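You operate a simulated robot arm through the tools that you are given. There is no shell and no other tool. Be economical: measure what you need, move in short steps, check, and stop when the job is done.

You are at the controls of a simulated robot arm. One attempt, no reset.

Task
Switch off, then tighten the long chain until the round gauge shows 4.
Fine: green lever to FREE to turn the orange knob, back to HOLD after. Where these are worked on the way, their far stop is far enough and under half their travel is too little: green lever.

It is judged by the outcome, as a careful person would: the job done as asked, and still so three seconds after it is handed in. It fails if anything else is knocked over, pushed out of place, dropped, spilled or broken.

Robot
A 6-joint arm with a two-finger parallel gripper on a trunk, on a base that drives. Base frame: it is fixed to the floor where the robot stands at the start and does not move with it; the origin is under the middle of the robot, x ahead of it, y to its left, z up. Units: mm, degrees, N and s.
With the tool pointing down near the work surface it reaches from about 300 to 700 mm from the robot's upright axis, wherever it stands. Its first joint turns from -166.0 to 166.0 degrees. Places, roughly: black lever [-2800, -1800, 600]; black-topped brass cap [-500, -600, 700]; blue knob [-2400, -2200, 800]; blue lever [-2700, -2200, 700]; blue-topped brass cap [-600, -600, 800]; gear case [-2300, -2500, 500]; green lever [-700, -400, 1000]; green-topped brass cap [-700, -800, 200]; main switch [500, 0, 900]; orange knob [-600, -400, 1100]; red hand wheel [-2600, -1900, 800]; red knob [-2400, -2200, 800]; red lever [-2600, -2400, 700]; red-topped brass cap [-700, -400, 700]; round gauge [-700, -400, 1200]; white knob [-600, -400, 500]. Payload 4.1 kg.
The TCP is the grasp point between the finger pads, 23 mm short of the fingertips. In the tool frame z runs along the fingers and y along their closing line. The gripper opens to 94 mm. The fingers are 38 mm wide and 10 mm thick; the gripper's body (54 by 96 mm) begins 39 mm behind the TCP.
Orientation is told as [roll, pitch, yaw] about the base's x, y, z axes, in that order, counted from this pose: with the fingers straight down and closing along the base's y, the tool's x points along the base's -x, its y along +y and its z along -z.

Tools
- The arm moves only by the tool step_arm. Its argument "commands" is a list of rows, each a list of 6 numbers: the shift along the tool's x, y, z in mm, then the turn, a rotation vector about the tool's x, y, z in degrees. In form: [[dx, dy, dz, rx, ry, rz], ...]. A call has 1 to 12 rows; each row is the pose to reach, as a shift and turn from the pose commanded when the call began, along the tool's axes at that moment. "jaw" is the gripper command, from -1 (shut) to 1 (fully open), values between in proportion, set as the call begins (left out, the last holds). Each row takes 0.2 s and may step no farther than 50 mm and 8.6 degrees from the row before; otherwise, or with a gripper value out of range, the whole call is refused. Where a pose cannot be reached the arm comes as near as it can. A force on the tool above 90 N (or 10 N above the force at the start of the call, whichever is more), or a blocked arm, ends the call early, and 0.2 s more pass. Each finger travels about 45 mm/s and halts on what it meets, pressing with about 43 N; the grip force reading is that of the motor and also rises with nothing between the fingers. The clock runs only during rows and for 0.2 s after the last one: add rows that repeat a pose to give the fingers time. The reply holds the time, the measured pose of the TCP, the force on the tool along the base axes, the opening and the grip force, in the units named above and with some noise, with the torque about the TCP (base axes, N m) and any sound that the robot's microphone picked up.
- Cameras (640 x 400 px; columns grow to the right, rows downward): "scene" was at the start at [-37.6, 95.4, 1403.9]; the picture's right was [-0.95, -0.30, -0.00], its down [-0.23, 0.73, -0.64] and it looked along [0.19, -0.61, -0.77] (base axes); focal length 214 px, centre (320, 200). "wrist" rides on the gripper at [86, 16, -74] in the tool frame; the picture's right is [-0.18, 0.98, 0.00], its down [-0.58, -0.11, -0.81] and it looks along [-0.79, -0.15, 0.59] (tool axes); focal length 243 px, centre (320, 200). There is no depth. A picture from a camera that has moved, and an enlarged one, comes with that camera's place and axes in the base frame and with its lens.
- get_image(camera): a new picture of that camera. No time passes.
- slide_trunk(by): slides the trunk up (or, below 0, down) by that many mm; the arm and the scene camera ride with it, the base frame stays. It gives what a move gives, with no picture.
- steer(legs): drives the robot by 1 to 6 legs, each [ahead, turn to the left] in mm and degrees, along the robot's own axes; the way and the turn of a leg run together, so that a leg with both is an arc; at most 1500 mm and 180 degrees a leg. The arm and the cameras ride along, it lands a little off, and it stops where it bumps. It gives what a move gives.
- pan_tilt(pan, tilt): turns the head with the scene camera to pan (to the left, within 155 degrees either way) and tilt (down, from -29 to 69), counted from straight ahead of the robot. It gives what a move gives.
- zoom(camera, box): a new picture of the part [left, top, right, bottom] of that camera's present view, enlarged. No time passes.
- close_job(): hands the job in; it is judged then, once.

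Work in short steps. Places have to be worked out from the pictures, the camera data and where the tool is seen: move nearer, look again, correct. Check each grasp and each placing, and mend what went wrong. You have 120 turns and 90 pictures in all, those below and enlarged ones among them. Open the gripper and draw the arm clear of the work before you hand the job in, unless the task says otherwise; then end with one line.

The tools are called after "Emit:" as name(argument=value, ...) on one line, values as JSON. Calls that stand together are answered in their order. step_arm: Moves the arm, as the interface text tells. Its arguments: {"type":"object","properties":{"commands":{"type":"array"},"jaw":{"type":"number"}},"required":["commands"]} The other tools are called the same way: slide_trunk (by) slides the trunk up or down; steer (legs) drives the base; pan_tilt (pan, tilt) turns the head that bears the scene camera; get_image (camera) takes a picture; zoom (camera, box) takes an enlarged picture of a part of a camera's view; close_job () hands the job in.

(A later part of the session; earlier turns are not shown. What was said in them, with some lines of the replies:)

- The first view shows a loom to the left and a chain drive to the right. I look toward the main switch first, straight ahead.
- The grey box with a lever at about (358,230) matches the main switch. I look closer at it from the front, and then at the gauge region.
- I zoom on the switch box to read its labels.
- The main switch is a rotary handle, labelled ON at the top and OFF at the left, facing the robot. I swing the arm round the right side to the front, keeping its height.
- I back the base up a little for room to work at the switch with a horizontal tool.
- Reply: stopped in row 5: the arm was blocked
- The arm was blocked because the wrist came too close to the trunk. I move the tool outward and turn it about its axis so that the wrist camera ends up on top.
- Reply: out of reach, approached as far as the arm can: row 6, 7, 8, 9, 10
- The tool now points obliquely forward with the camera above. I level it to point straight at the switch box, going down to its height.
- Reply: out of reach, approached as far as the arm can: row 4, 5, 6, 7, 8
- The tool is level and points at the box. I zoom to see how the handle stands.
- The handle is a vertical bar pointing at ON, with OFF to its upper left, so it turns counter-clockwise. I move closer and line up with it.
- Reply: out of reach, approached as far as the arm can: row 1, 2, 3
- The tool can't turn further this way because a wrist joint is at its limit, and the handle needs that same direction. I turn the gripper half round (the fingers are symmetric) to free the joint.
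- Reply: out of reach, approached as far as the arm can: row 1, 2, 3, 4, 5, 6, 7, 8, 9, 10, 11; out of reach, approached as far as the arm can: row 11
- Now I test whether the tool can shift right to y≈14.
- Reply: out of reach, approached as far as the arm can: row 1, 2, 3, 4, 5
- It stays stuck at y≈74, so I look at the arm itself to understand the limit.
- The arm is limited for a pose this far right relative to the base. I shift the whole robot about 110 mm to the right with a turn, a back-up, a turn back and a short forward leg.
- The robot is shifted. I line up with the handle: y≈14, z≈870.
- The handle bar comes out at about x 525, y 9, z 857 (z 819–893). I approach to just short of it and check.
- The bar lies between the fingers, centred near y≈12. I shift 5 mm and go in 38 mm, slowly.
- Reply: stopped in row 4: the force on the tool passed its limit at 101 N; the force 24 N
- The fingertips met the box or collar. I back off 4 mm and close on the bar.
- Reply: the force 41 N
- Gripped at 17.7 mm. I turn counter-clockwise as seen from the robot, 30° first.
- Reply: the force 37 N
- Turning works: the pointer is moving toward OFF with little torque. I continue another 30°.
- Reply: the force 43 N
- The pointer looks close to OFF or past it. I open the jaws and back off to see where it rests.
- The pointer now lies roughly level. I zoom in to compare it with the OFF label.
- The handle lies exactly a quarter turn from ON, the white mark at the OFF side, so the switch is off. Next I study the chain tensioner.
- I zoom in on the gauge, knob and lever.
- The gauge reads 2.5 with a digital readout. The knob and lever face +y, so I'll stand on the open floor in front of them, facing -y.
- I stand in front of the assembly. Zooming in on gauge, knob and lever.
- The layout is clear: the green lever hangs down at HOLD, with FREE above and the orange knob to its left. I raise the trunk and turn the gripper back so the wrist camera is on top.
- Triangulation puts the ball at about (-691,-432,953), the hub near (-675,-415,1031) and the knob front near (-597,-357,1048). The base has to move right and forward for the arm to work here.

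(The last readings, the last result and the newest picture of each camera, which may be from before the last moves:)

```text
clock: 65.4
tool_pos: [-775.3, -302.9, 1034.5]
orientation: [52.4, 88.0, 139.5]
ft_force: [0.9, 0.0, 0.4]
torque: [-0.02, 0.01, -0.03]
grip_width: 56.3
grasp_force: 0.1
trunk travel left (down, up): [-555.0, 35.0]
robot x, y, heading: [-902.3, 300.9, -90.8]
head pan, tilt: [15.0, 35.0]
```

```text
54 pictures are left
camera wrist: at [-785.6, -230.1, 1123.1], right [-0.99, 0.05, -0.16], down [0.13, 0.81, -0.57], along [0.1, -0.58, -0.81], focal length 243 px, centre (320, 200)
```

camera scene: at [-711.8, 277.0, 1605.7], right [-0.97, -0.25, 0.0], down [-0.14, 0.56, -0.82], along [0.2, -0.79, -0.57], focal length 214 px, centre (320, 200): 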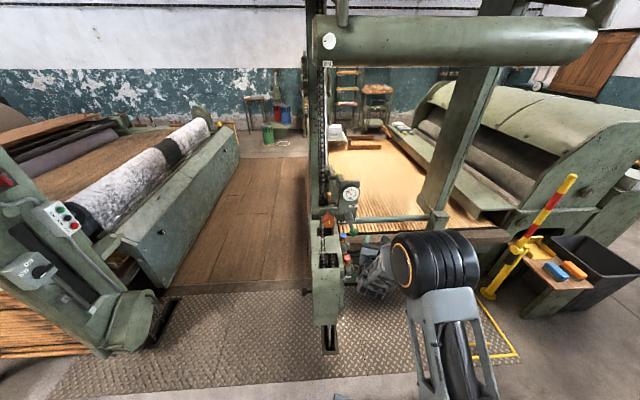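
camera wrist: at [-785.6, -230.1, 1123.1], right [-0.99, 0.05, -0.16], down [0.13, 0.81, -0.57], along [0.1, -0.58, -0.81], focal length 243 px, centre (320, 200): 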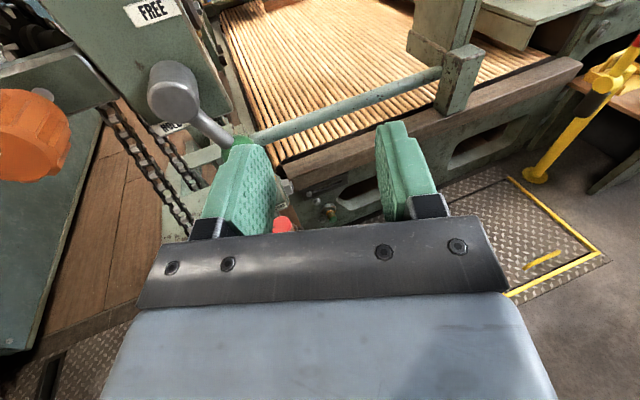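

Hub front is at about (-670,-403,1043), ball about (-690,-425,962). I shut the fingers and move to the left of the ball, still in front of everything.

Emit:
step_arm(commands=[[-28, -40, 0, 0, 0, 0], [-56, -80, 0, 0, 0, 0], [-82, -121, 0, 0, 0, 0], [-82, -121, 40, 0, 0, 0], [-82, -121, 60, 0, 0, 0]], jaw=-1)

Emit:
get_image(camera="wrist")

```text
clock: 66.6
tool_pos: [-660.8, -367.4, 947.0]
orientation: [51.8, 88.1, 138.9]
ft_force: [0.6, 0.1, -1.3]
torque: [-0.01, -0.02, 0.0]
grip_width: 0.1
grasp_force: 42.6
trunk travel left (down, up): [-555.0, 35.0]
robot x, y, heading: [-901.8, 303.9, -90.8]
head pan, tilt: [15.0, 35.0]
```

```text
53 pictures are left
camera wrist: at [-670.3, -294.6, 1036.4], right [-0.99, 0.05, -0.16], down [0.13, 0.81, -0.57], along [0.1, -0.58, -0.81], focal length 243 px, centre (320, 200)
```

wrist: 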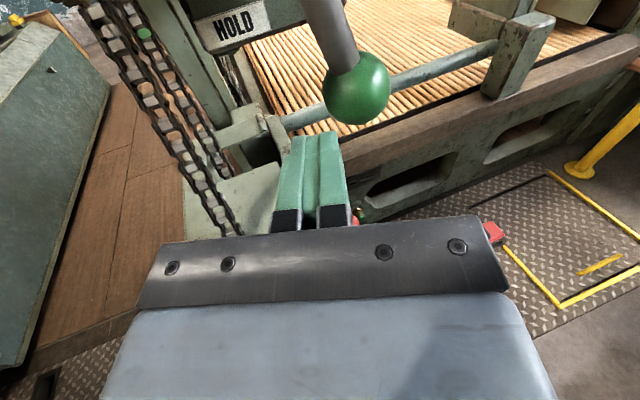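

Ball is now located at (-686,-427,956), radius about 19. I shift left a bit, go in beside it, then swing it rightward.

Emit:
step_arm(commands=[[-4, -14, 0, 0, 0, 0], [-4, -14, 25, 0, 0, 0], [-4, -14, 50, 0, 0, 0], [-4, -14, 50, 0, 0, 0]])

Emit:
get_image(camera="wrist")

```text
clock: 67.6
tool_pos: [-648.0, -418.1, 941.7]
orientation: [52.2, 88.0, 139.3]
ft_force: [0.8, 0.5, -0.8]
torque: [0.01, -0.02, 0.0]
grip_width: 0.2
grasp_force: 42.2
trunk travel left (down, up): [-555.0, 35.0]
robot x, y, heading: [-900.5, 306.2, -90.8]
head pan, tilt: [15.0, 35.0]
```

```text
52 pictures are left
camera wrist: at [-658.0, -345.6, 1030.7], right [-0.99, 0.05, -0.16], down [0.13, 0.81, -0.57], along [0.1, -0.58, -0.81], focal length 243 px, centre (320, 200)
```

wrist: 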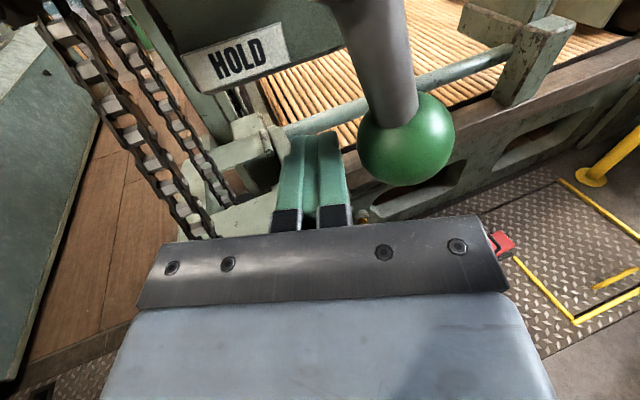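

Clear beside the ball. I push it along its arc to about 60° and look.

Emit:
step_arm(commands=[[14, 5, 0, 0, 0, 0], [14, 9, 0, 0, 0, 0], [13, 16, 0, 0, 0, 0], [13, 23, 0, 0, 0, 0], [13, 30, 0, 0, 0, 0], [14, 38, 0, 0, 0, 0], [16, 51, 0, 0, 0, 0], [22, 65, 0, 0, 0, 0], [28, 77, 0, 0, 0, 0]])

Emit:
get_image(camera="wrist")

```text
clock: 69.6
tool_pos: [-725.8, -414.2, 971.7]
orientation: [51.7, 88.0, 138.8]
ft_force: [0.0, 0.3, 0.1]
torque: [-0.01, 0.0, 0.03]
grip_width: 0.0
grasp_force: 42.6
trunk travel left (down, up): [-555.0, 35.0]
robot x, y, heading: [-896.4, 299.3, -90.8]
head pan, tilt: [15.0, 35.0]
```

```text
51 pictures are left
camera wrist: at [-735.9, -341.6, 1060.9], right [-0.99, 0.05, -0.16], down [0.14, 0.81, -0.57], along [0.1, -0.58, -0.81], focal length 243 px, centre (320, 200)
```

wrist: 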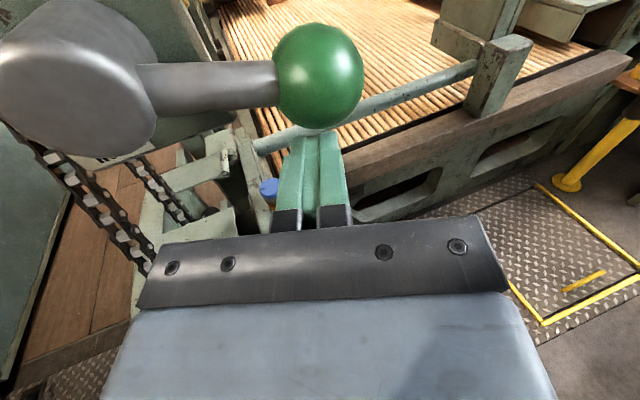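

The lever swings easily, now about 70–80°. I continue upward along the arc toward FREE.

Emit:
step_arm(commands=[[8, 10, 0, 0, 0, 0], [19, 20, 0, 0, 0, 0], [33, 28, 0, 0, 0, 0], [40, 31, 0, 0, 0, 0], [48, 33, 0, 0, 0, 0], [56, 35, 0, 0, 0, 0], [65, 36, 0, 0, 0, 0], [73, 35, 0, 0, 0, 0], [82, 34, 0, 0, 0, 0]])

Emit:
get_image(camera="wrist")

```text
clock: 71.6
tool_pos: [-761.6, -415.0, 1054.2]
orientation: [43.5, 87.8, 130.3]
ft_force: [-19.0, 1.0, -13.2]
torque: [0.28, 0.42, -0.36]
grip_width: 0.0
grasp_force: 42.5
trunk travel left (down, up): [-555.0, 35.0]
robot x, y, heading: [-901.5, 305.5, -90.9]
head pan, tilt: [15.0, 35.0]
```

```text
50 pictures are left
camera wrist: at [-770.4, -342.8, 1142.1], right [-0.99, 0.06, -0.16], down [0.14, 0.82, -0.56], along [0.1, -0.58, -0.81], focal length 243 px, centre (320, 200)
```

wrist: 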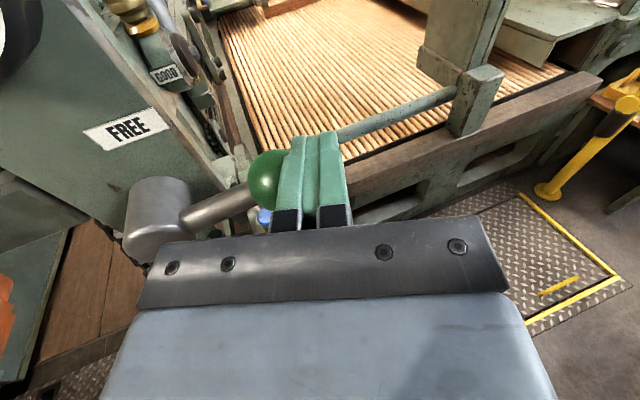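

There's force now, perhaps because I'm pushing the ball radially rather than along its path. I back down and push straight up from below to tell a stop from a jam.

Emit:
step_arm(commands=[[-15, 6, 0, 0, 0, 0], [-45, 6, 0, 0, 0, 0], [-45, -16, 0, 0, 0, 0], [-35, -16, 0, 0, 0, 0], [-25, -16, 0, 0, 0, 0], [-19, -16, 0, 0, 0, 0], [-14, -16, 0, 0, 0, 0]])

Emit:
get_image(camera="wrist")

Emit:
zoom(camera="scene", box=[300, 160, 400, 260])

```text
clock: 73.2
tool_pos: [-759.1, -414.5, 1044.7]
orientation: [36.1, 88.6, 121.9]
ft_force: [-68.3, 24.2, 2.0]
torque: [0.24, 0.71, -1.26]
grip_width: 0.0
grasp_force: 42.2
trunk travel left (down, up): [-555.0, 35.0]
robot x, y, heading: [-895.8, 301.2, -91.7]
head pan, tilt: [15.0, 35.0]
```

```text
49 pictures are left
camera wrist: at [-769.4, -341.3, 1132.6], right [-0.98, 0.08, -0.17], down [0.16, 0.81, -0.57], along [0.09, -0.58, -0.81], focal length 243 px, centre (320, 200)
```

wrist: 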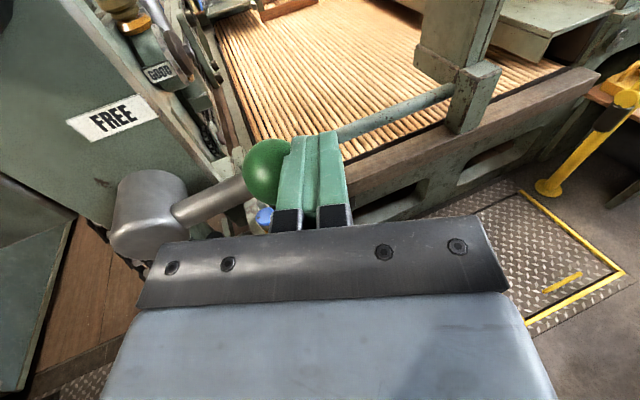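

```text
4.00 times, centred on (350, 210) of scene
camera zoom: at [-723.6, 278.0, 1607.3], right [-0.97, -0.23, -0.01], down [-0.13, 0.56, -0.82], along [0.19, -0.8, -0.57], focal length 858 px, centre (200, 160)
```

zoom: 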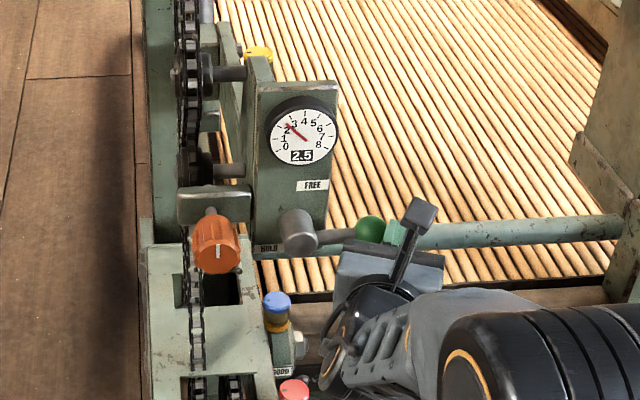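

The finger was too far out and only touched the ball's outer edge. I go lower, move fully under the ball, and push straight up gently.

Emit:
step_arm(commands=[[-5, 14, 0, 0, 0, 0], [-50, 14, 0, 0, 0, 0], [-52, -18, 0, 0, 0, 0], [-40, -18, 0, 0, 0, 0], [-32, -18, 0, 0, 0, 0], [-26, -18, 0, 0, 0, 0], [-20, -18, 0, 0, 0, 0]])

Emit:
get_image(camera="wrist")

```text
clock: 74.2
tool_pos: [-742.4, -409.3, 978.6]
orientation: [28.1, 86.0, 113.2]
ft_force: [-15.7, 9.5, -11.1]
torque: [0.15, 0.06, -0.26]
grip_width: 0.0
grasp_force: 41.9
trunk travel left (down, up): [-555.0, 35.0]
robot x, y, heading: [-903.7, 306.5, -91.8]
head pan, tilt: [15.0, 35.0]
stopped in row 4: the force on the tool passed its limit at 91 N (the readings are from after the stop); the commanded pose is now the measured one
```

```text
47 pictures are left
camera wrist: at [-750.3, -340.2, 1070.5], right [-0.98, 0.09, -0.15], down [0.16, 0.83, -0.53], along [0.08, -0.55, -0.83], focal length 243 px, centre (320, 200)
```

wrist: 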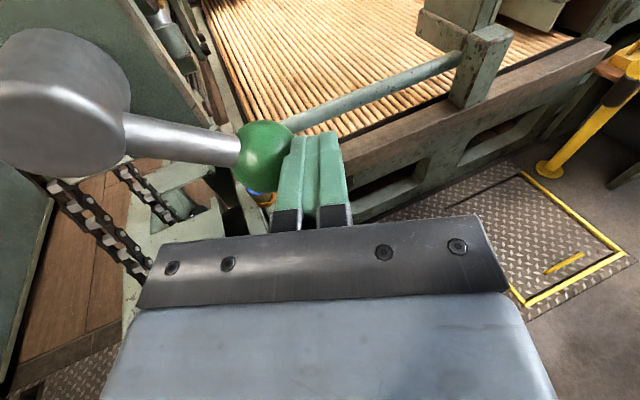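

The ball got dragged down to about (-720,-420,993), with my finger on its wrong side. I back out, correct the small tilt, and re-enter at its lower left.

Emit:
step_arm(commands=[[0, 4, 0, 0, 0, 0], [0, 4, -30, 0, 0, 0], [0, 0, -60, 2, 2, 0], [-8, -25, -60, 4, 3.4, 0], [-17, -52, -60, 4, 3.4, 0], [-17, -52, -60, 4, 3.4, 0]])

Emit:
get_image(camera="wrist")

```text
clock: 75.6
tool_pos: [-684.2, -353.3, 967.1]
orientation: [99.9, 88.3, -170.8]
ft_force: [0.5, -0.1, -0.1]
torque: [-0.01, -0.02, 0.02]
grip_width: 0.0
grasp_force: 42.6
trunk travel left (down, up): [-555.0, 35.0]
robot x, y, heading: [-897.7, 303.9, -91.3]
head pan, tilt: [15.0, 35.0]
```

```text
46 pictures are left
camera wrist: at [-697.6, -279.5, 1054.3], right [-0.99, 0.01, -0.16], down [0.1, 0.8, -0.59], along [0.12, -0.6, -0.79], focal length 243 px, centre (320, 200)
```

wrist: 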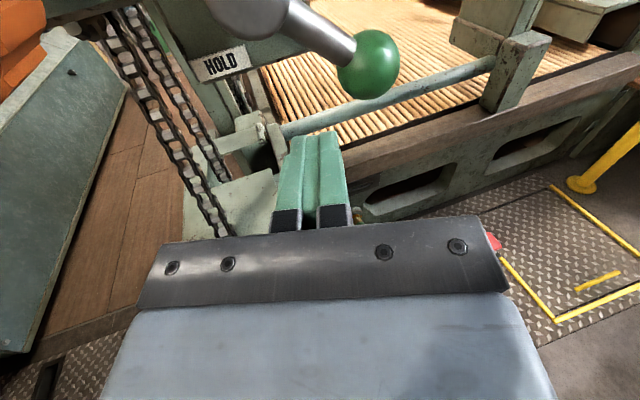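

Ball at about (-716,-428,986). I re-enter below-left and follow a corrected arc (hub -664, 1044, radius 78) up to about 90°.

Emit:
step_arm(commands=[[-7, -2, 34, 0, 0, 0], [-7, -2, 67, 0, 0, 0], [-2, 10, 67, 0, 0, 0], [2, 19, 67, 0, 0, 0], [8, 30, 67, 0, 0, 0], [15, 40, 67, 0, 0, 0], [23, 46, 67, 0, 0, 0], [32, 50, 67, 0, 0, 0], [40, 53, 67, 0, 0, 0]])

Emit:
get_image(camera="wrist")

```text
clock: 77.6
tool_pos: [-733.8, -421.5, 997.0]
orientation: [60.8, 87.6, 150.7]
ft_force: [8.8, 4.4, -42.8]
torque: [0.56, 0.13, 0.05]
grip_width: 0.0
grasp_force: 42.3
trunk travel left (down, up): [-555.0, 35.0]
robot x, y, heading: [-900.0, 302.0, -91.6]
head pan, tilt: [15.0, 35.0]
```

```text
45 pictures are left
camera wrist: at [-746.7, -348.4, 1086.0], right [-0.99, 0.01, -0.15], down [0.09, 0.82, -0.57], along [0.12, -0.58, -0.81], focal length 243 px, centre (320, 200)
```

wrist: 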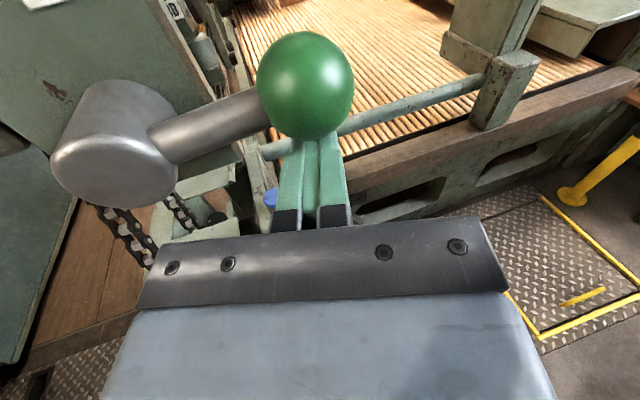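

The ball is level with the hub and pushing up meets 43 N, which looks like the far stop. I push a bit more to confirm.

Emit:
step_arm(commands=[[4, 0, 0, 0, 0, 0], [8, 0, 0, 0, 0, 0], [8, 0, 0, 0, 0, 0]])

Emit:
zoom(camera="scene", box=[310, 170, 380, 240])

```text
clock: 78.4
tool_pos: [-733.7, -422.2, 998.3]
orientation: [48.4, 86.8, 138.1]
ft_force: [16.8, 7.5, -59.1]
torque: [0.77, 0.29, 0.3]
grip_width: 0.0
grasp_force: 41.8
trunk travel left (down, up): [-555.0, 35.0]
robot x, y, heading: [-901.0, 301.5, -91.1]
head pan, tilt: [15.0, 35.0]
```

```text
5.71 times, centred on (345, 205) of scene
camera zoom: at [-708.1, 269.3, 1604.7], right [-0.97, -0.23, 0.0], down [-0.14, 0.56, -0.82], along [0.19, -0.79, -0.58], focal length 1226 px, centre (177, 171)
```

zoom: 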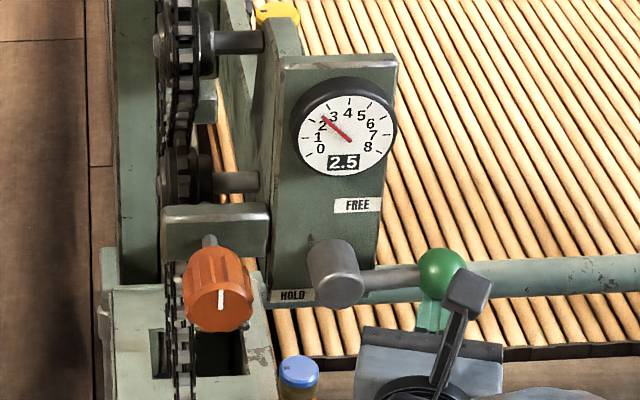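

Only 1 mm more for 16 N extra, so the lever is at its far stop (FREE). I back out and move in front of the orange knob with the jaws open.

Emit:
step_arm(commands=[[-12, 0, 0, 0, 0, 0], [-12, 0, -40, 0, 0, 0], [-12, 0, -80, 0, 0, 0], [-12, 0, -120, 0, 0, 0], [2, -40, -120, 0, 0, 0], [16, -80, -120, 0, 0, 0], [30, -120, -120, 0, 0, 0], [30, -145, -120, 0, 0, 0], [30, -145, -120, 0, 0, 0]], jaw=1)

Emit:
get_image(camera="wrist")

Emit:
zoom(camera="scene", box=[300, 170, 400, 260])

```text
clock: 80.4
tool_pos: [-590.0, -301.5, 1042.3]
orientation: [98.9, 88.4, -171.7]
ft_force: [-0.1, -0.5, 0.0]
torque: [0.0, 0.0, -0.02]
grip_width: 94.1
grasp_force: 0.0
trunk travel left (down, up): [-555.0, 35.0]
robot x, y, heading: [-902.1, 303.9, -91.6]
head pan, tilt: [15.0, 35.0]
```

```text
43 pictures are left
camera wrist: at [-602.2, -227.9, 1129.7], right [-0.99, 0.01, -0.16], down [0.1, 0.8, -0.59], along [0.12, -0.6, -0.79], focal length 243 px, centre (320, 200)
```

wrist: 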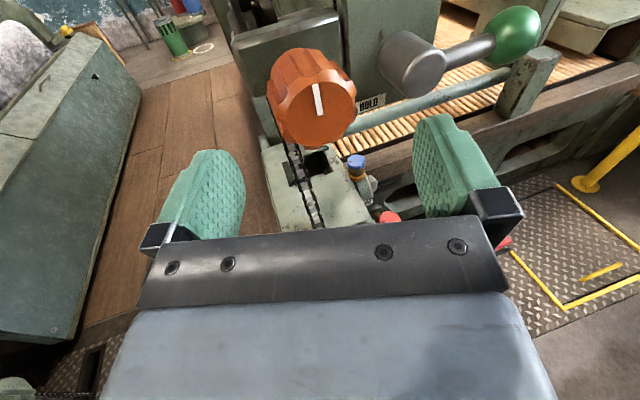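

```text
4.44 times, centred on (350, 215) of scene
camera zoom: at [-712.4, 275.2, 1605.7], right [-0.97, -0.23, 0.0], down [-0.13, 0.56, -0.82], along [0.19, -0.8, -0.57], focal length 953 px, centre (187, 133)
```

zoom: 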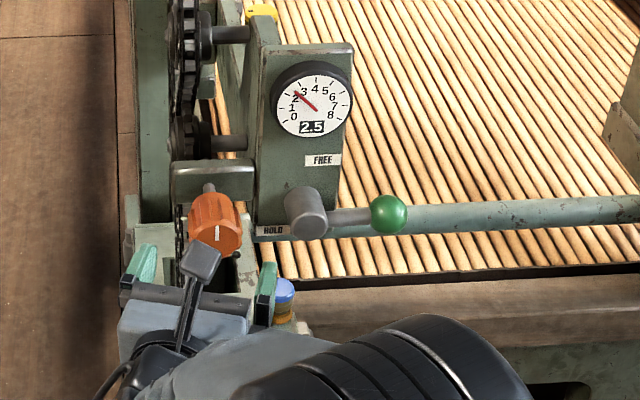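

The lever holds at FREE and the gauge is visible. The knob is centred at about (-589, 1049) with its front at y -357; I slide the open jaws over it.

Emit:
step_arm(commands=[[7, -1, 15, 0, 0, 0], [7, -1, 35, 0, 0, 0], [7, -1, 55, 0, 0, 0], [7, -1, 72, 0, 0, 0]])

Emit:
get_image(camera="wrist")

```text
clock: 81.4
tool_pos: [-589.0, -373.5, 1050.1]
orientation: [99.7, 88.3, -170.8]
ft_force: [-3.9, 8.7, 0.2]
torque: [0.02, 0.02, 0.26]
grip_width: 94.4
grasp_force: 0.1
trunk travel left (down, up): [-555.0, 35.0]
robot x, y, heading: [-902.3, 303.3, -91.4]
head pan, tilt: [15.0, 35.0]
```

```text
41 pictures are left
camera wrist: at [-601.7, -299.4, 1137.3], right [-0.99, 0.01, -0.15], down [0.1, 0.8, -0.59], along [0.12, -0.6, -0.79], focal length 243 px, centre (320, 200)
```

wrist: 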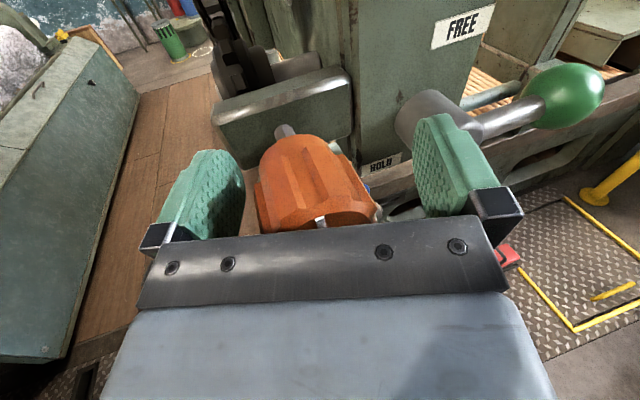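

A light 9 N touch, probably the right fingertip on the lever hub. I ease back 3 mm and close on the knob.

Emit:
step_arm(commands=[[0, 0, -4, 0, 0, 0], [0, 0, -4, 0, 0, 0], [0, 0, -4, 0, 0, 0], [0, 0, -4, 0, 0, 0], [0, 0, -4, 0, 0, 0]], jaw=-1)

```text
clock: 82.6
tool_pos: [-587.5, -370.4, 1049.5]
orientation: [100.6, 88.2, -169.7]
ft_force: [11.2, -4.7, 2.6]
torque: [-0.24, -0.08, 1.72]
grip_width: 55.0
grasp_force: 45.4
trunk travel left (down, up): [-555.0, 35.0]
robot x, y, heading: [-901.0, 300.5, -91.7]
head pan, tilt: [15.0, 35.0]
```

Gripped at 55 mm. I turn clockwise 40° and read the gauge.

Emit:
step_arm(commands=[[0, 0, 0, 0, 0, 8], [0, 0, 0, 0, 0, 16], [0, 0, 0, 0, 0, 24], [0, 0, 0, 0, 0, 32], [0, 0, 0, 0, 0, 40]])

Emit:
zoom(camera="scene", box=[310, 170, 380, 230])

```text
clock: 83.8
tool_pos: [-586.4, -369.3, 1049.4]
orientation: [-90.5, 51.7, -0.9]
ft_force: [23.2, -1.4, 2.5]
torque: [0.6, 0.18, 0.83]
grip_width: 53.6
grasp_force: 45.1
trunk travel left (down, up): [-555.0, 35.0]
robot x, y, heading: [-904.3, 305.7, -91.4]
head pan, tilt: [15.0, 35.0]
```

```text
6.67 times, centred on (345, 200) of scene
camera zoom: at [-708.5, 275.6, 1605.2], right [-0.97, -0.24, 0.0], down [-0.14, 0.56, -0.82], along [0.19, -0.8, -0.57], focal length 1430 px, centre (153, 200)
```

zoom: 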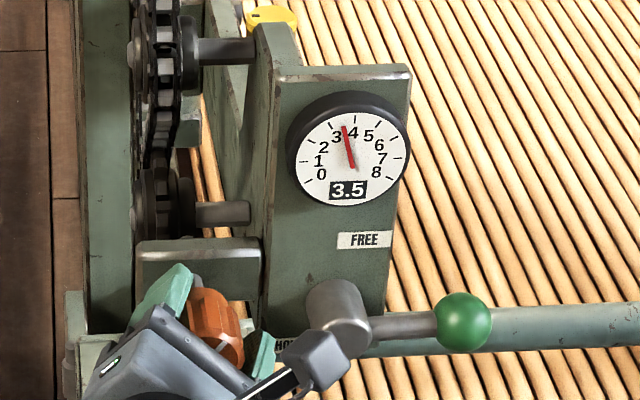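

40° raised it from 2.5 to 3.5, the right direction at 0.025 per degree. Another 20° should give 4.0.

Emit:
step_arm(commands=[[0, 0, 0, 0, 0, 7], [0, 0, 0, 0, 0, 14], [0, 0, 0, 0, 0, 19], [0, 0, 0, 0, 0, 19]])

Emit:
zoom(camera="scene", box=[332, 180, 362, 206])

```text
clock: 84.8
tool_pos: [-587.2, -370.0, 1051.0]
orientation: [-90.5, 32.7, -0.7]
ft_force: [22.4, -3.0, 9.3]
torque: [-0.48, -0.18, 0.48]
grip_width: 51.4
grasp_force: 44.6
trunk travel left (down, up): [-555.0, 35.0]
robot x, y, heading: [-902.2, 301.7, -91.4]
head pan, tilt: [15.0, 35.0]
```

```text
15.38 times, centred on (347, 193) of scene
camera zoom: at [-709.1, 276.3, 1605.4], right [-0.97, -0.23, 0.0], down [-0.14, 0.56, -0.82], along [0.19, -0.8, -0.57], focal length 3300 px, centre (-95, 308)
```

zoom: 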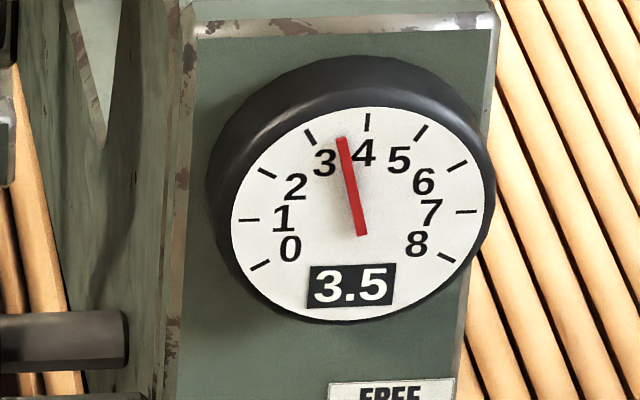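

The reading stays at 3.5 while the grip width fell, so the fingers seem to have slipped on the flutes. I check with the wrist camera.

Emit:
get_image(camera="wrist")

Emit:
zoom(camera="scene", box=[310, 190, 360, 240])

```text
38 pictures are left
camera wrist: at [-667.5, -295.2, 1083.5], right [-0.38, 0.0, -0.93], down [0.56, 0.8, -0.23], along [0.74, -0.6, -0.3], focal length 243 px, centre (320, 200)
```

wrist: 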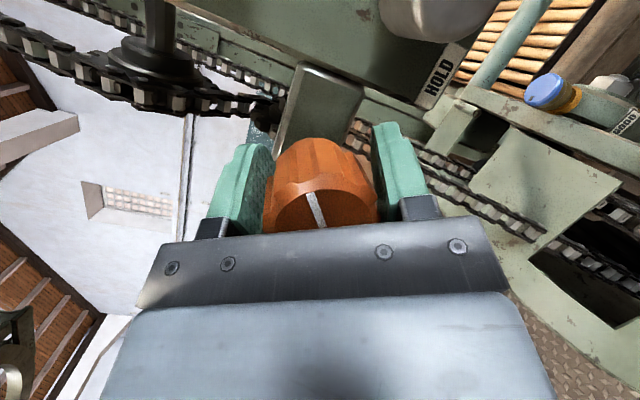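

```text
8.00 times, centred on (335, 215) of scene
camera zoom: at [-709.1, 276.3, 1605.4], right [-0.97, -0.23, 0.0], down [-0.14, 0.56, -0.82], along [0.19, -0.8, -0.57], focal length 1716 px, centre (200, 80)
```

zoom: 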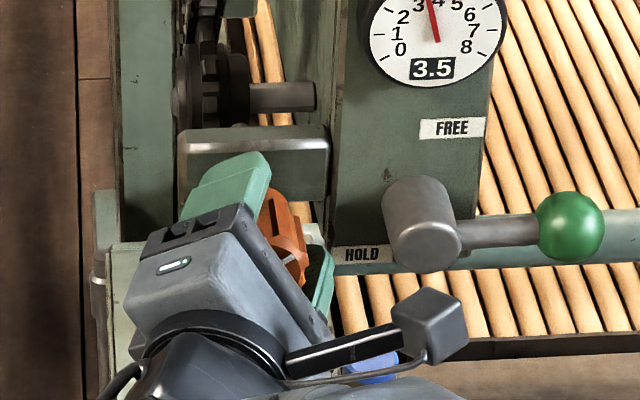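

The pointer mark lags the gripper by roughly 15°, so it slipped into the flutes. I turn 12° more, now that the fingers are seated.

Emit:
step_arm(commands=[[0, 0, 0, 0, 0, 6], [0, 0, 0, 0, 0, 12], [0, 0, 0, 0, 0, 12]])

Emit:
zoom(camera="scene", box=[325, 180, 365, 212])

```text
clock: 85.6
tool_pos: [-586.5, -370.3, 1050.9]
orientation: [-90.5, 20.6, -0.9]
ft_force: [16.8, -2.3, 14.8]
torque: [-0.71, -0.32, 0.89]
grip_width: 49.9
grasp_force: 45.0
trunk travel left (down, up): [-555.0, 35.0]
robot x, y, heading: [-899.7, 307.2, -91.4]
head pan, tilt: [15.0, 35.0]
```

```text
12.50 times, centred on (345, 196) of scene
camera zoom: at [-710.3, 276.6, 1605.5], right [-0.97, -0.23, 0.0], down [-0.13, 0.56, -0.82], along [0.19, -0.8, -0.57], focal length 2681 px, centre (8, 250)
```

zoom: 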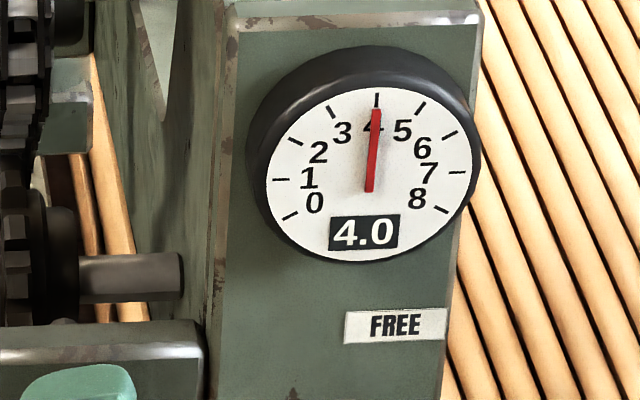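

The gauge shows 4.0. I open the jaws moderately, back out, and check that it holds.

Emit:
step_arm(commands=[[0, 0, 0, 0, 0, 0], [0, 0, 0, 0, 0, 0], [0, 0, 0, 0, 0, 0], [0, 0, -30, 0, 0, 0], [0, 0, -75, 0, 0, 0]], jaw=0.6)

Emit:
zoom(camera="scene", box=[315, 175, 375, 235])

```text
clock: 86.8
tool_pos: [-587.1, -294.7, 1049.7]
orientation: [-90.2, 20.7, -0.6]
ft_force: [-0.6, 0.5, 1.5]
torque: [0.0, 0.01, 0.0]
grip_width: 75.3
grasp_force: 0.0
trunk travel left (down, up): [-555.0, 35.0]
robot x, y, heading: [-903.5, 304.6, -91.5]
head pan, tilt: [15.0, 35.0]
```

```text
6.67 times, centred on (345, 205) of scene
camera zoom: at [-712.0, 275.8, 1605.7], right [-0.97, -0.23, 0.0], down [-0.13, 0.56, -0.82], along [0.19, -0.8, -0.57], focal length 1430 px, centre (153, 167)
```

zoom: 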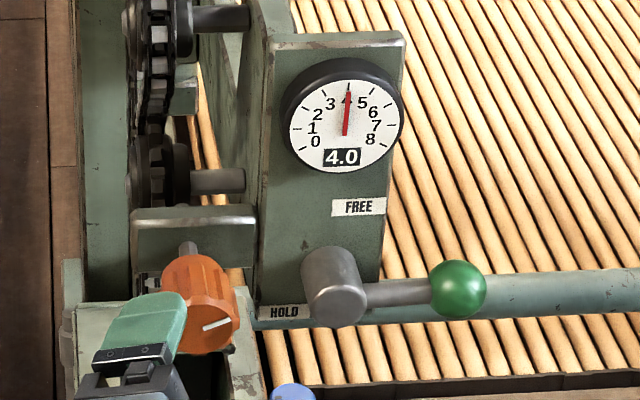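

It holds at 4.0. I turn the gripper back upright, shut it, and then go above the ball to push the lever back to HOLD.

Emit:
step_arm(commands=[[0, 0, 0, 0, 0, -8.5], [0, 0, 0, 0, 0, -17], [0, 0, 0, 0, 0, -25.5], [0, 0, 0, 0, 0, -34], [0, 0, 0, 0, 0, -42.5], [0, 0, 0, 0, 0, -51], [0, 0, 0, 0, 0, -59.5], [0, 0, 0, 0, 0, -68], [0, 0, 0, 0, 0, -70]], jaw=-1)

Emit:
step_arm(commands=[[10, 40, 0, 0, 0, 0], [20, 80, 0, 0, 0, 0], [30, 120, 0, 0, 0, 0], [42, 158, 0, 0, 0, 0], [42, 158, 30, 0, 0, 0], [42, 158, 60, 0, 0, 0], [42, 158, 60, 0, 0, 0]])

Emit:
get_image(camera="wrist")

```text
clock: 88.8
tool_pos: [-588.0, -294.1, 1048.8]
orientation: [109.4, 89.1, -161.2]
ft_force: [0.1, 0.7, -0.3]
torque: [-0.01, 0.03, -0.01]
grip_width: 0.0
grasp_force: 42.4
trunk travel left (down, up): [-555.0, 35.0]
robot x, y, heading: [-903.2, 304.0, -91.3]
head pan, tilt: [15.0, 35.0]
```

```text
clock: 90.4
tool_pos: [-746.5, -352.4, 1095.0]
orientation: [111.1, 89.3, -159.4]
ft_force: [-0.7, 0.2, -0.1]
torque: [-0.02, -0.01, -0.01]
grip_width: 0.0
grasp_force: 42.7
trunk travel left (down, up): [-555.0, 35.0]
robot x, y, heading: [-898.7, 302.7, -91.5]
head pan, tilt: [15.0, 35.0]
```

```text
34 pictures are left
camera wrist: at [-760.9, -279.5, 1180.9], right [-0.98, 0.01, -0.17], down [0.11, 0.8, -0.59], along [0.13, -0.6, -0.79], focal length 243 px, centre (320, 200)
```

wrist: 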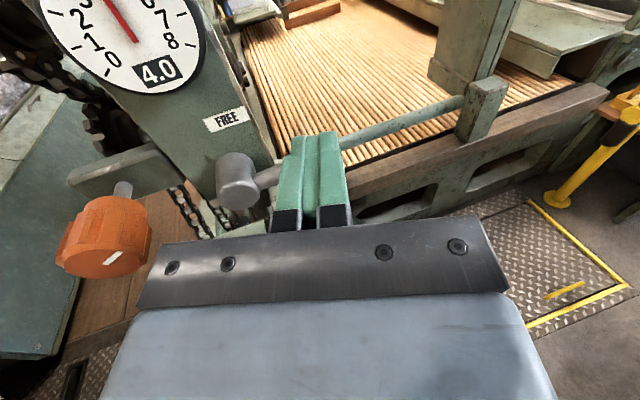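

I move in over the ball and push it down along the arc.

Emit:
step_arm(commands=[[0, 0, 35, 0, 0, 0], [0, 0, 67, 0, 0, 0], [-13, 0, 67, 0, 0, 0], [-25, 2, 67, 0, 0, 0], [-36, 3, 67, 0, 0, 0], [-48, 4, 67, 0, 0, 0], [-59, 3, 67, 0, 0, 0], [-71, 0, 67, 0, 0, 0], [-83, -4, 67, 0, 0, 0], [-93, -10, 67, 0, 0, 0], [-103, -16, 67, 0, 0, 0]])

Emit:
get_image(camera="wrist")

```text
clock: 92.8
tool_pos: [-731.2, -420.7, 991.0]
orientation: [110.2, 89.3, -160.4]
ft_force: [1.1, 1.0, 0.4]
torque: [-0.03, 0.0, 0.01]
grip_width: 0.0
grasp_force: 42.9
trunk travel left (down, up): [-555.0, 35.0]
robot x, y, heading: [-901.5, 304.2, -91.6]
head pan, tilt: [15.0, 35.0]
```

```text
33 pictures are left
camera wrist: at [-746.3, -346.8, 1077.1], right [-0.98, 0.01, -0.17], down [0.11, 0.8, -0.59], along [0.13, -0.6, -0.79], focal length 243 px, centre (320, 200)
```

wrist: 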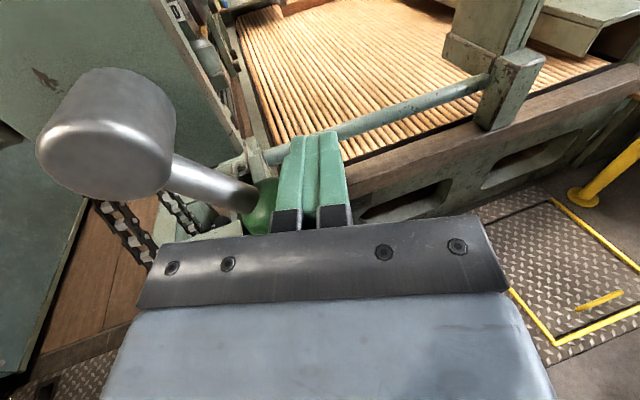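

The lever follows without resistance. I continue left until it meets the HOLD stop.

Emit:
step_arm(commands=[[-7, -8, 0, 0, 0, 0], [-14, -16, 0, 0, 0, 0], [-19, -22, 0, 0, 0, 0], [-22, -28, 0, 0, 0, 0], [-22, -28, 0, 0, 0, 0]])

Emit:
get_image(camera="wrist")

```text
clock: 94.0
tool_pos: [-716.0, -422.4, 973.7]
orientation: [157.9, 89.2, -113.4]
ft_force: [-43.1, 3.9, 20.0]
torque: [0.06, 0.43, 0.15]
grip_width: 0.1
grasp_force: 42.0
trunk travel left (down, up): [-555.0, 35.0]
robot x, y, heading: [-898.4, 306.5, -92.1]
head pan, tilt: [15.0, 35.0]
```

```text
32 pictures are left
camera wrist: at [-729.1, -346.8, 1059.6], right [-0.98, 0.02, -0.18], down [0.12, 0.8, -0.59], along [0.13, -0.6, -0.79], focal length 243 px, centre (320, 200)
```

wrist: 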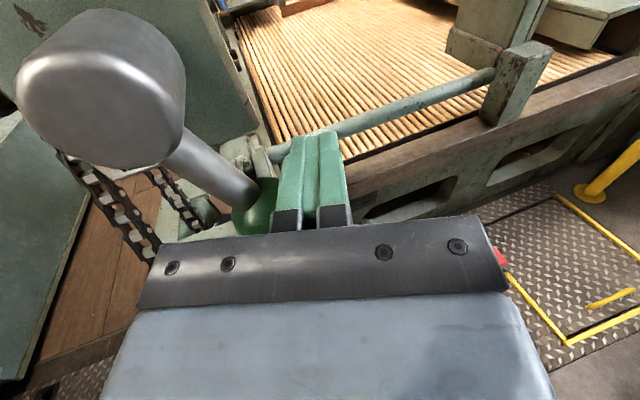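

Resistance starts at x≈-716, where the ball's original rest position would put the finger: the HOLD stop. I back out and check everything.

Emit:
step_arm(commands=[[0, 25, 0, 0, 0, 0], [0, 25, -40, 0, 0, 0], [0, 25, -80, 0, 0, 0], [0, 40, -120, 0, 0, 0], [0, 60, -150, 0, 0, 0]])

Emit:
zoom(camera="scene", box=[315, 175, 375, 235])

Emit:
get_image(camera="wrist")

```text
clock: 95.2
tool_pos: [-763.9, -269.1, 969.3]
orientation: [115.2, 89.3, -155.2]
ft_force: [-0.5, -0.7, -0.1]
torque: [0.02, 0.01, 0.02]
grip_width: 0.0
grasp_force: 42.7
trunk travel left (down, up): [-555.0, 35.0]
robot x, y, heading: [-899.0, 304.2, -91.7]
head pan, tilt: [15.0, 35.0]
```

```text
6.67 times, centred on (345, 205) of scene
camera zoom: at [-712.6, 275.4, 1605.7], right [-0.97, -0.23, 0.0], down [-0.13, 0.56, -0.82], along [0.19, -0.8, -0.57], focal length 1430 px, centre (153, 167)
```

zoom: 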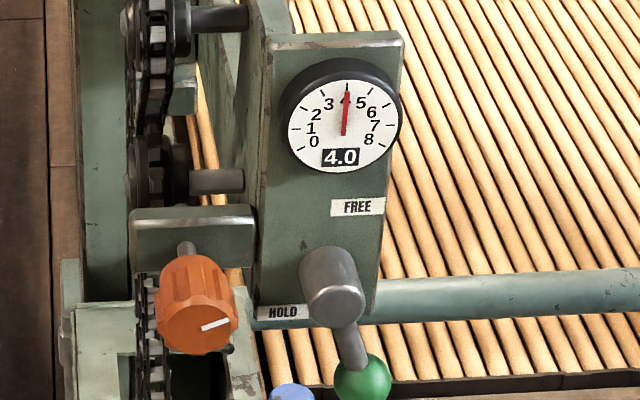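

```text
30 pictures are left
camera wrist: at [-777.7, -196.5, 1054.9], right [-0.98, 0.01, -0.17], down [0.11, 0.8, -0.59], along [0.13, -0.6, -0.79], focal length 243 px, centre (320, 200)
```

wrist: 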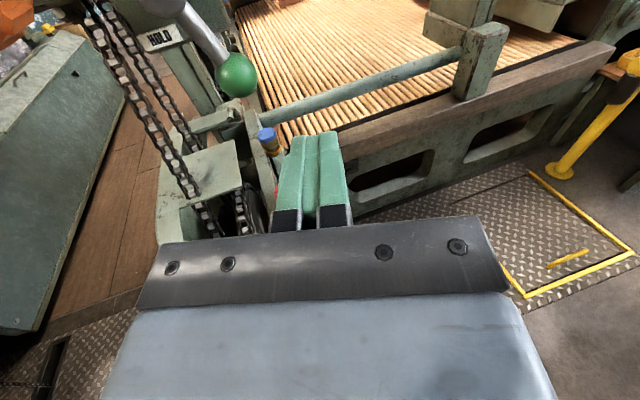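

The gauge reads 4.0 and the lever is back at its original HOLD place. I take a last look at the main switch and open the gripper.

Emit:
pan_tilt(pan=80, tilt=25)

Emit:
step_arm(commands=[[0, 0, -30, 0, 0, 0], [0, 0, -60, 0, 0, 0], [0, 0, -60, 0, 0, 0]], jaw=0.5)

Emit:
zoom(camera="scene", box=[270, 150, 370, 230])

```text
clock: 96.6
tool_pos: [-763.8, -271.1, 969.0]
orientation: [112.9, 89.3, -157.7]
ft_force: [-0.8, 0.9, -0.4]
torque: [0.02, 0.01, -0.01]
grip_width: 0.1
grasp_force: 42.5
trunk travel left (down, up): [-555.0, 35.0]
robot x, y, heading: [-903.8, 303.1, -91.1]
head pan, tilt: [80.0, 25.0]
```

```text
clock: 97.4
tool_pos: [-762.8, -211.5, 968.8]
orientation: [113.2, 89.3, -157.5]
ft_force: [0.6, 0.4, 0.3]
torque: [0.0, 0.02, 0.0]
grip_width: 68.5
grasp_force: 0.1
trunk travel left (down, up): [-555.0, 35.0]
robot x, y, heading: [-894.9, 301.3, -91.3]
head pan, tilt: [80.0, 25.0]
```

```text
5.00 times, centred on (320, 190) of scene
camera zoom: at [-642.5, 342.5, 1621.4], right [-0.2, -0.98, 0.0], down [-0.41, 0.08, -0.91], along [0.89, -0.18, -0.42], focal length 1072 px, centre (320, 250)
```

zoom: 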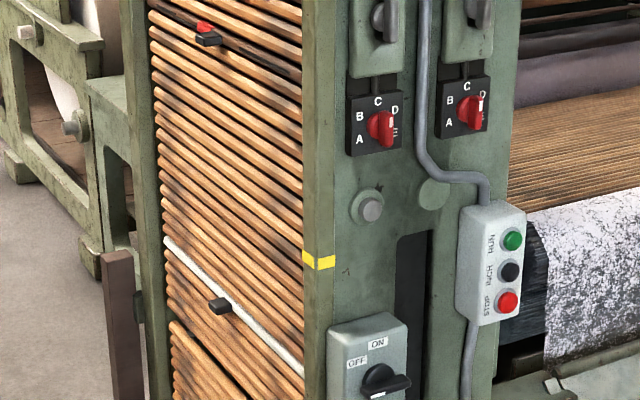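

I zoom in once more on the switch handle against the OFF label.

Emit:
zoom(camera="scene", box=[318, 210, 342, 235])

```text
16.00 times, centred on (330, 222) of scene
camera zoom: at [-642.5, 342.5, 1621.4], right [-0.2, -0.98, 0.0], down [-0.41, 0.08, -0.91], along [0.89, -0.18, -0.42], focal length 3432 px, centre (160, -160)
```

zoom: 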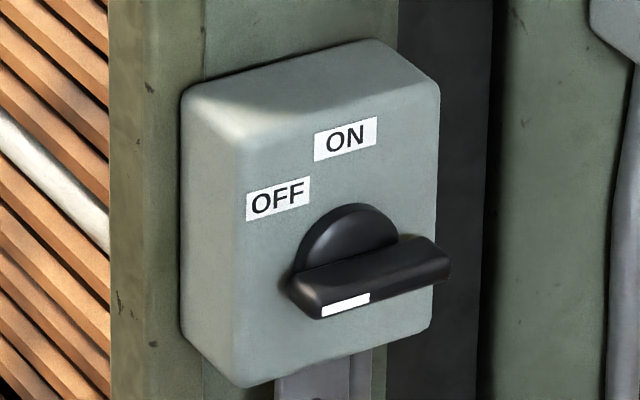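

The handle snapped on its own from about 62° to a full quarter turn, so it rests at the OFF detent. The gauge is at 4.0, the lever at HOLD, and the arm is clear with the gripper open, so I hand in.

Emit:
close_job()

```text
The job is handed in.
```

The main switch is off, the long chain is tightened until the round gauge reads 4.0, and the green lever is back at HOLD. The OFF label sits above the handle's resting line, so I judged OFF by the handle snapping to a full quarter turn from ON.
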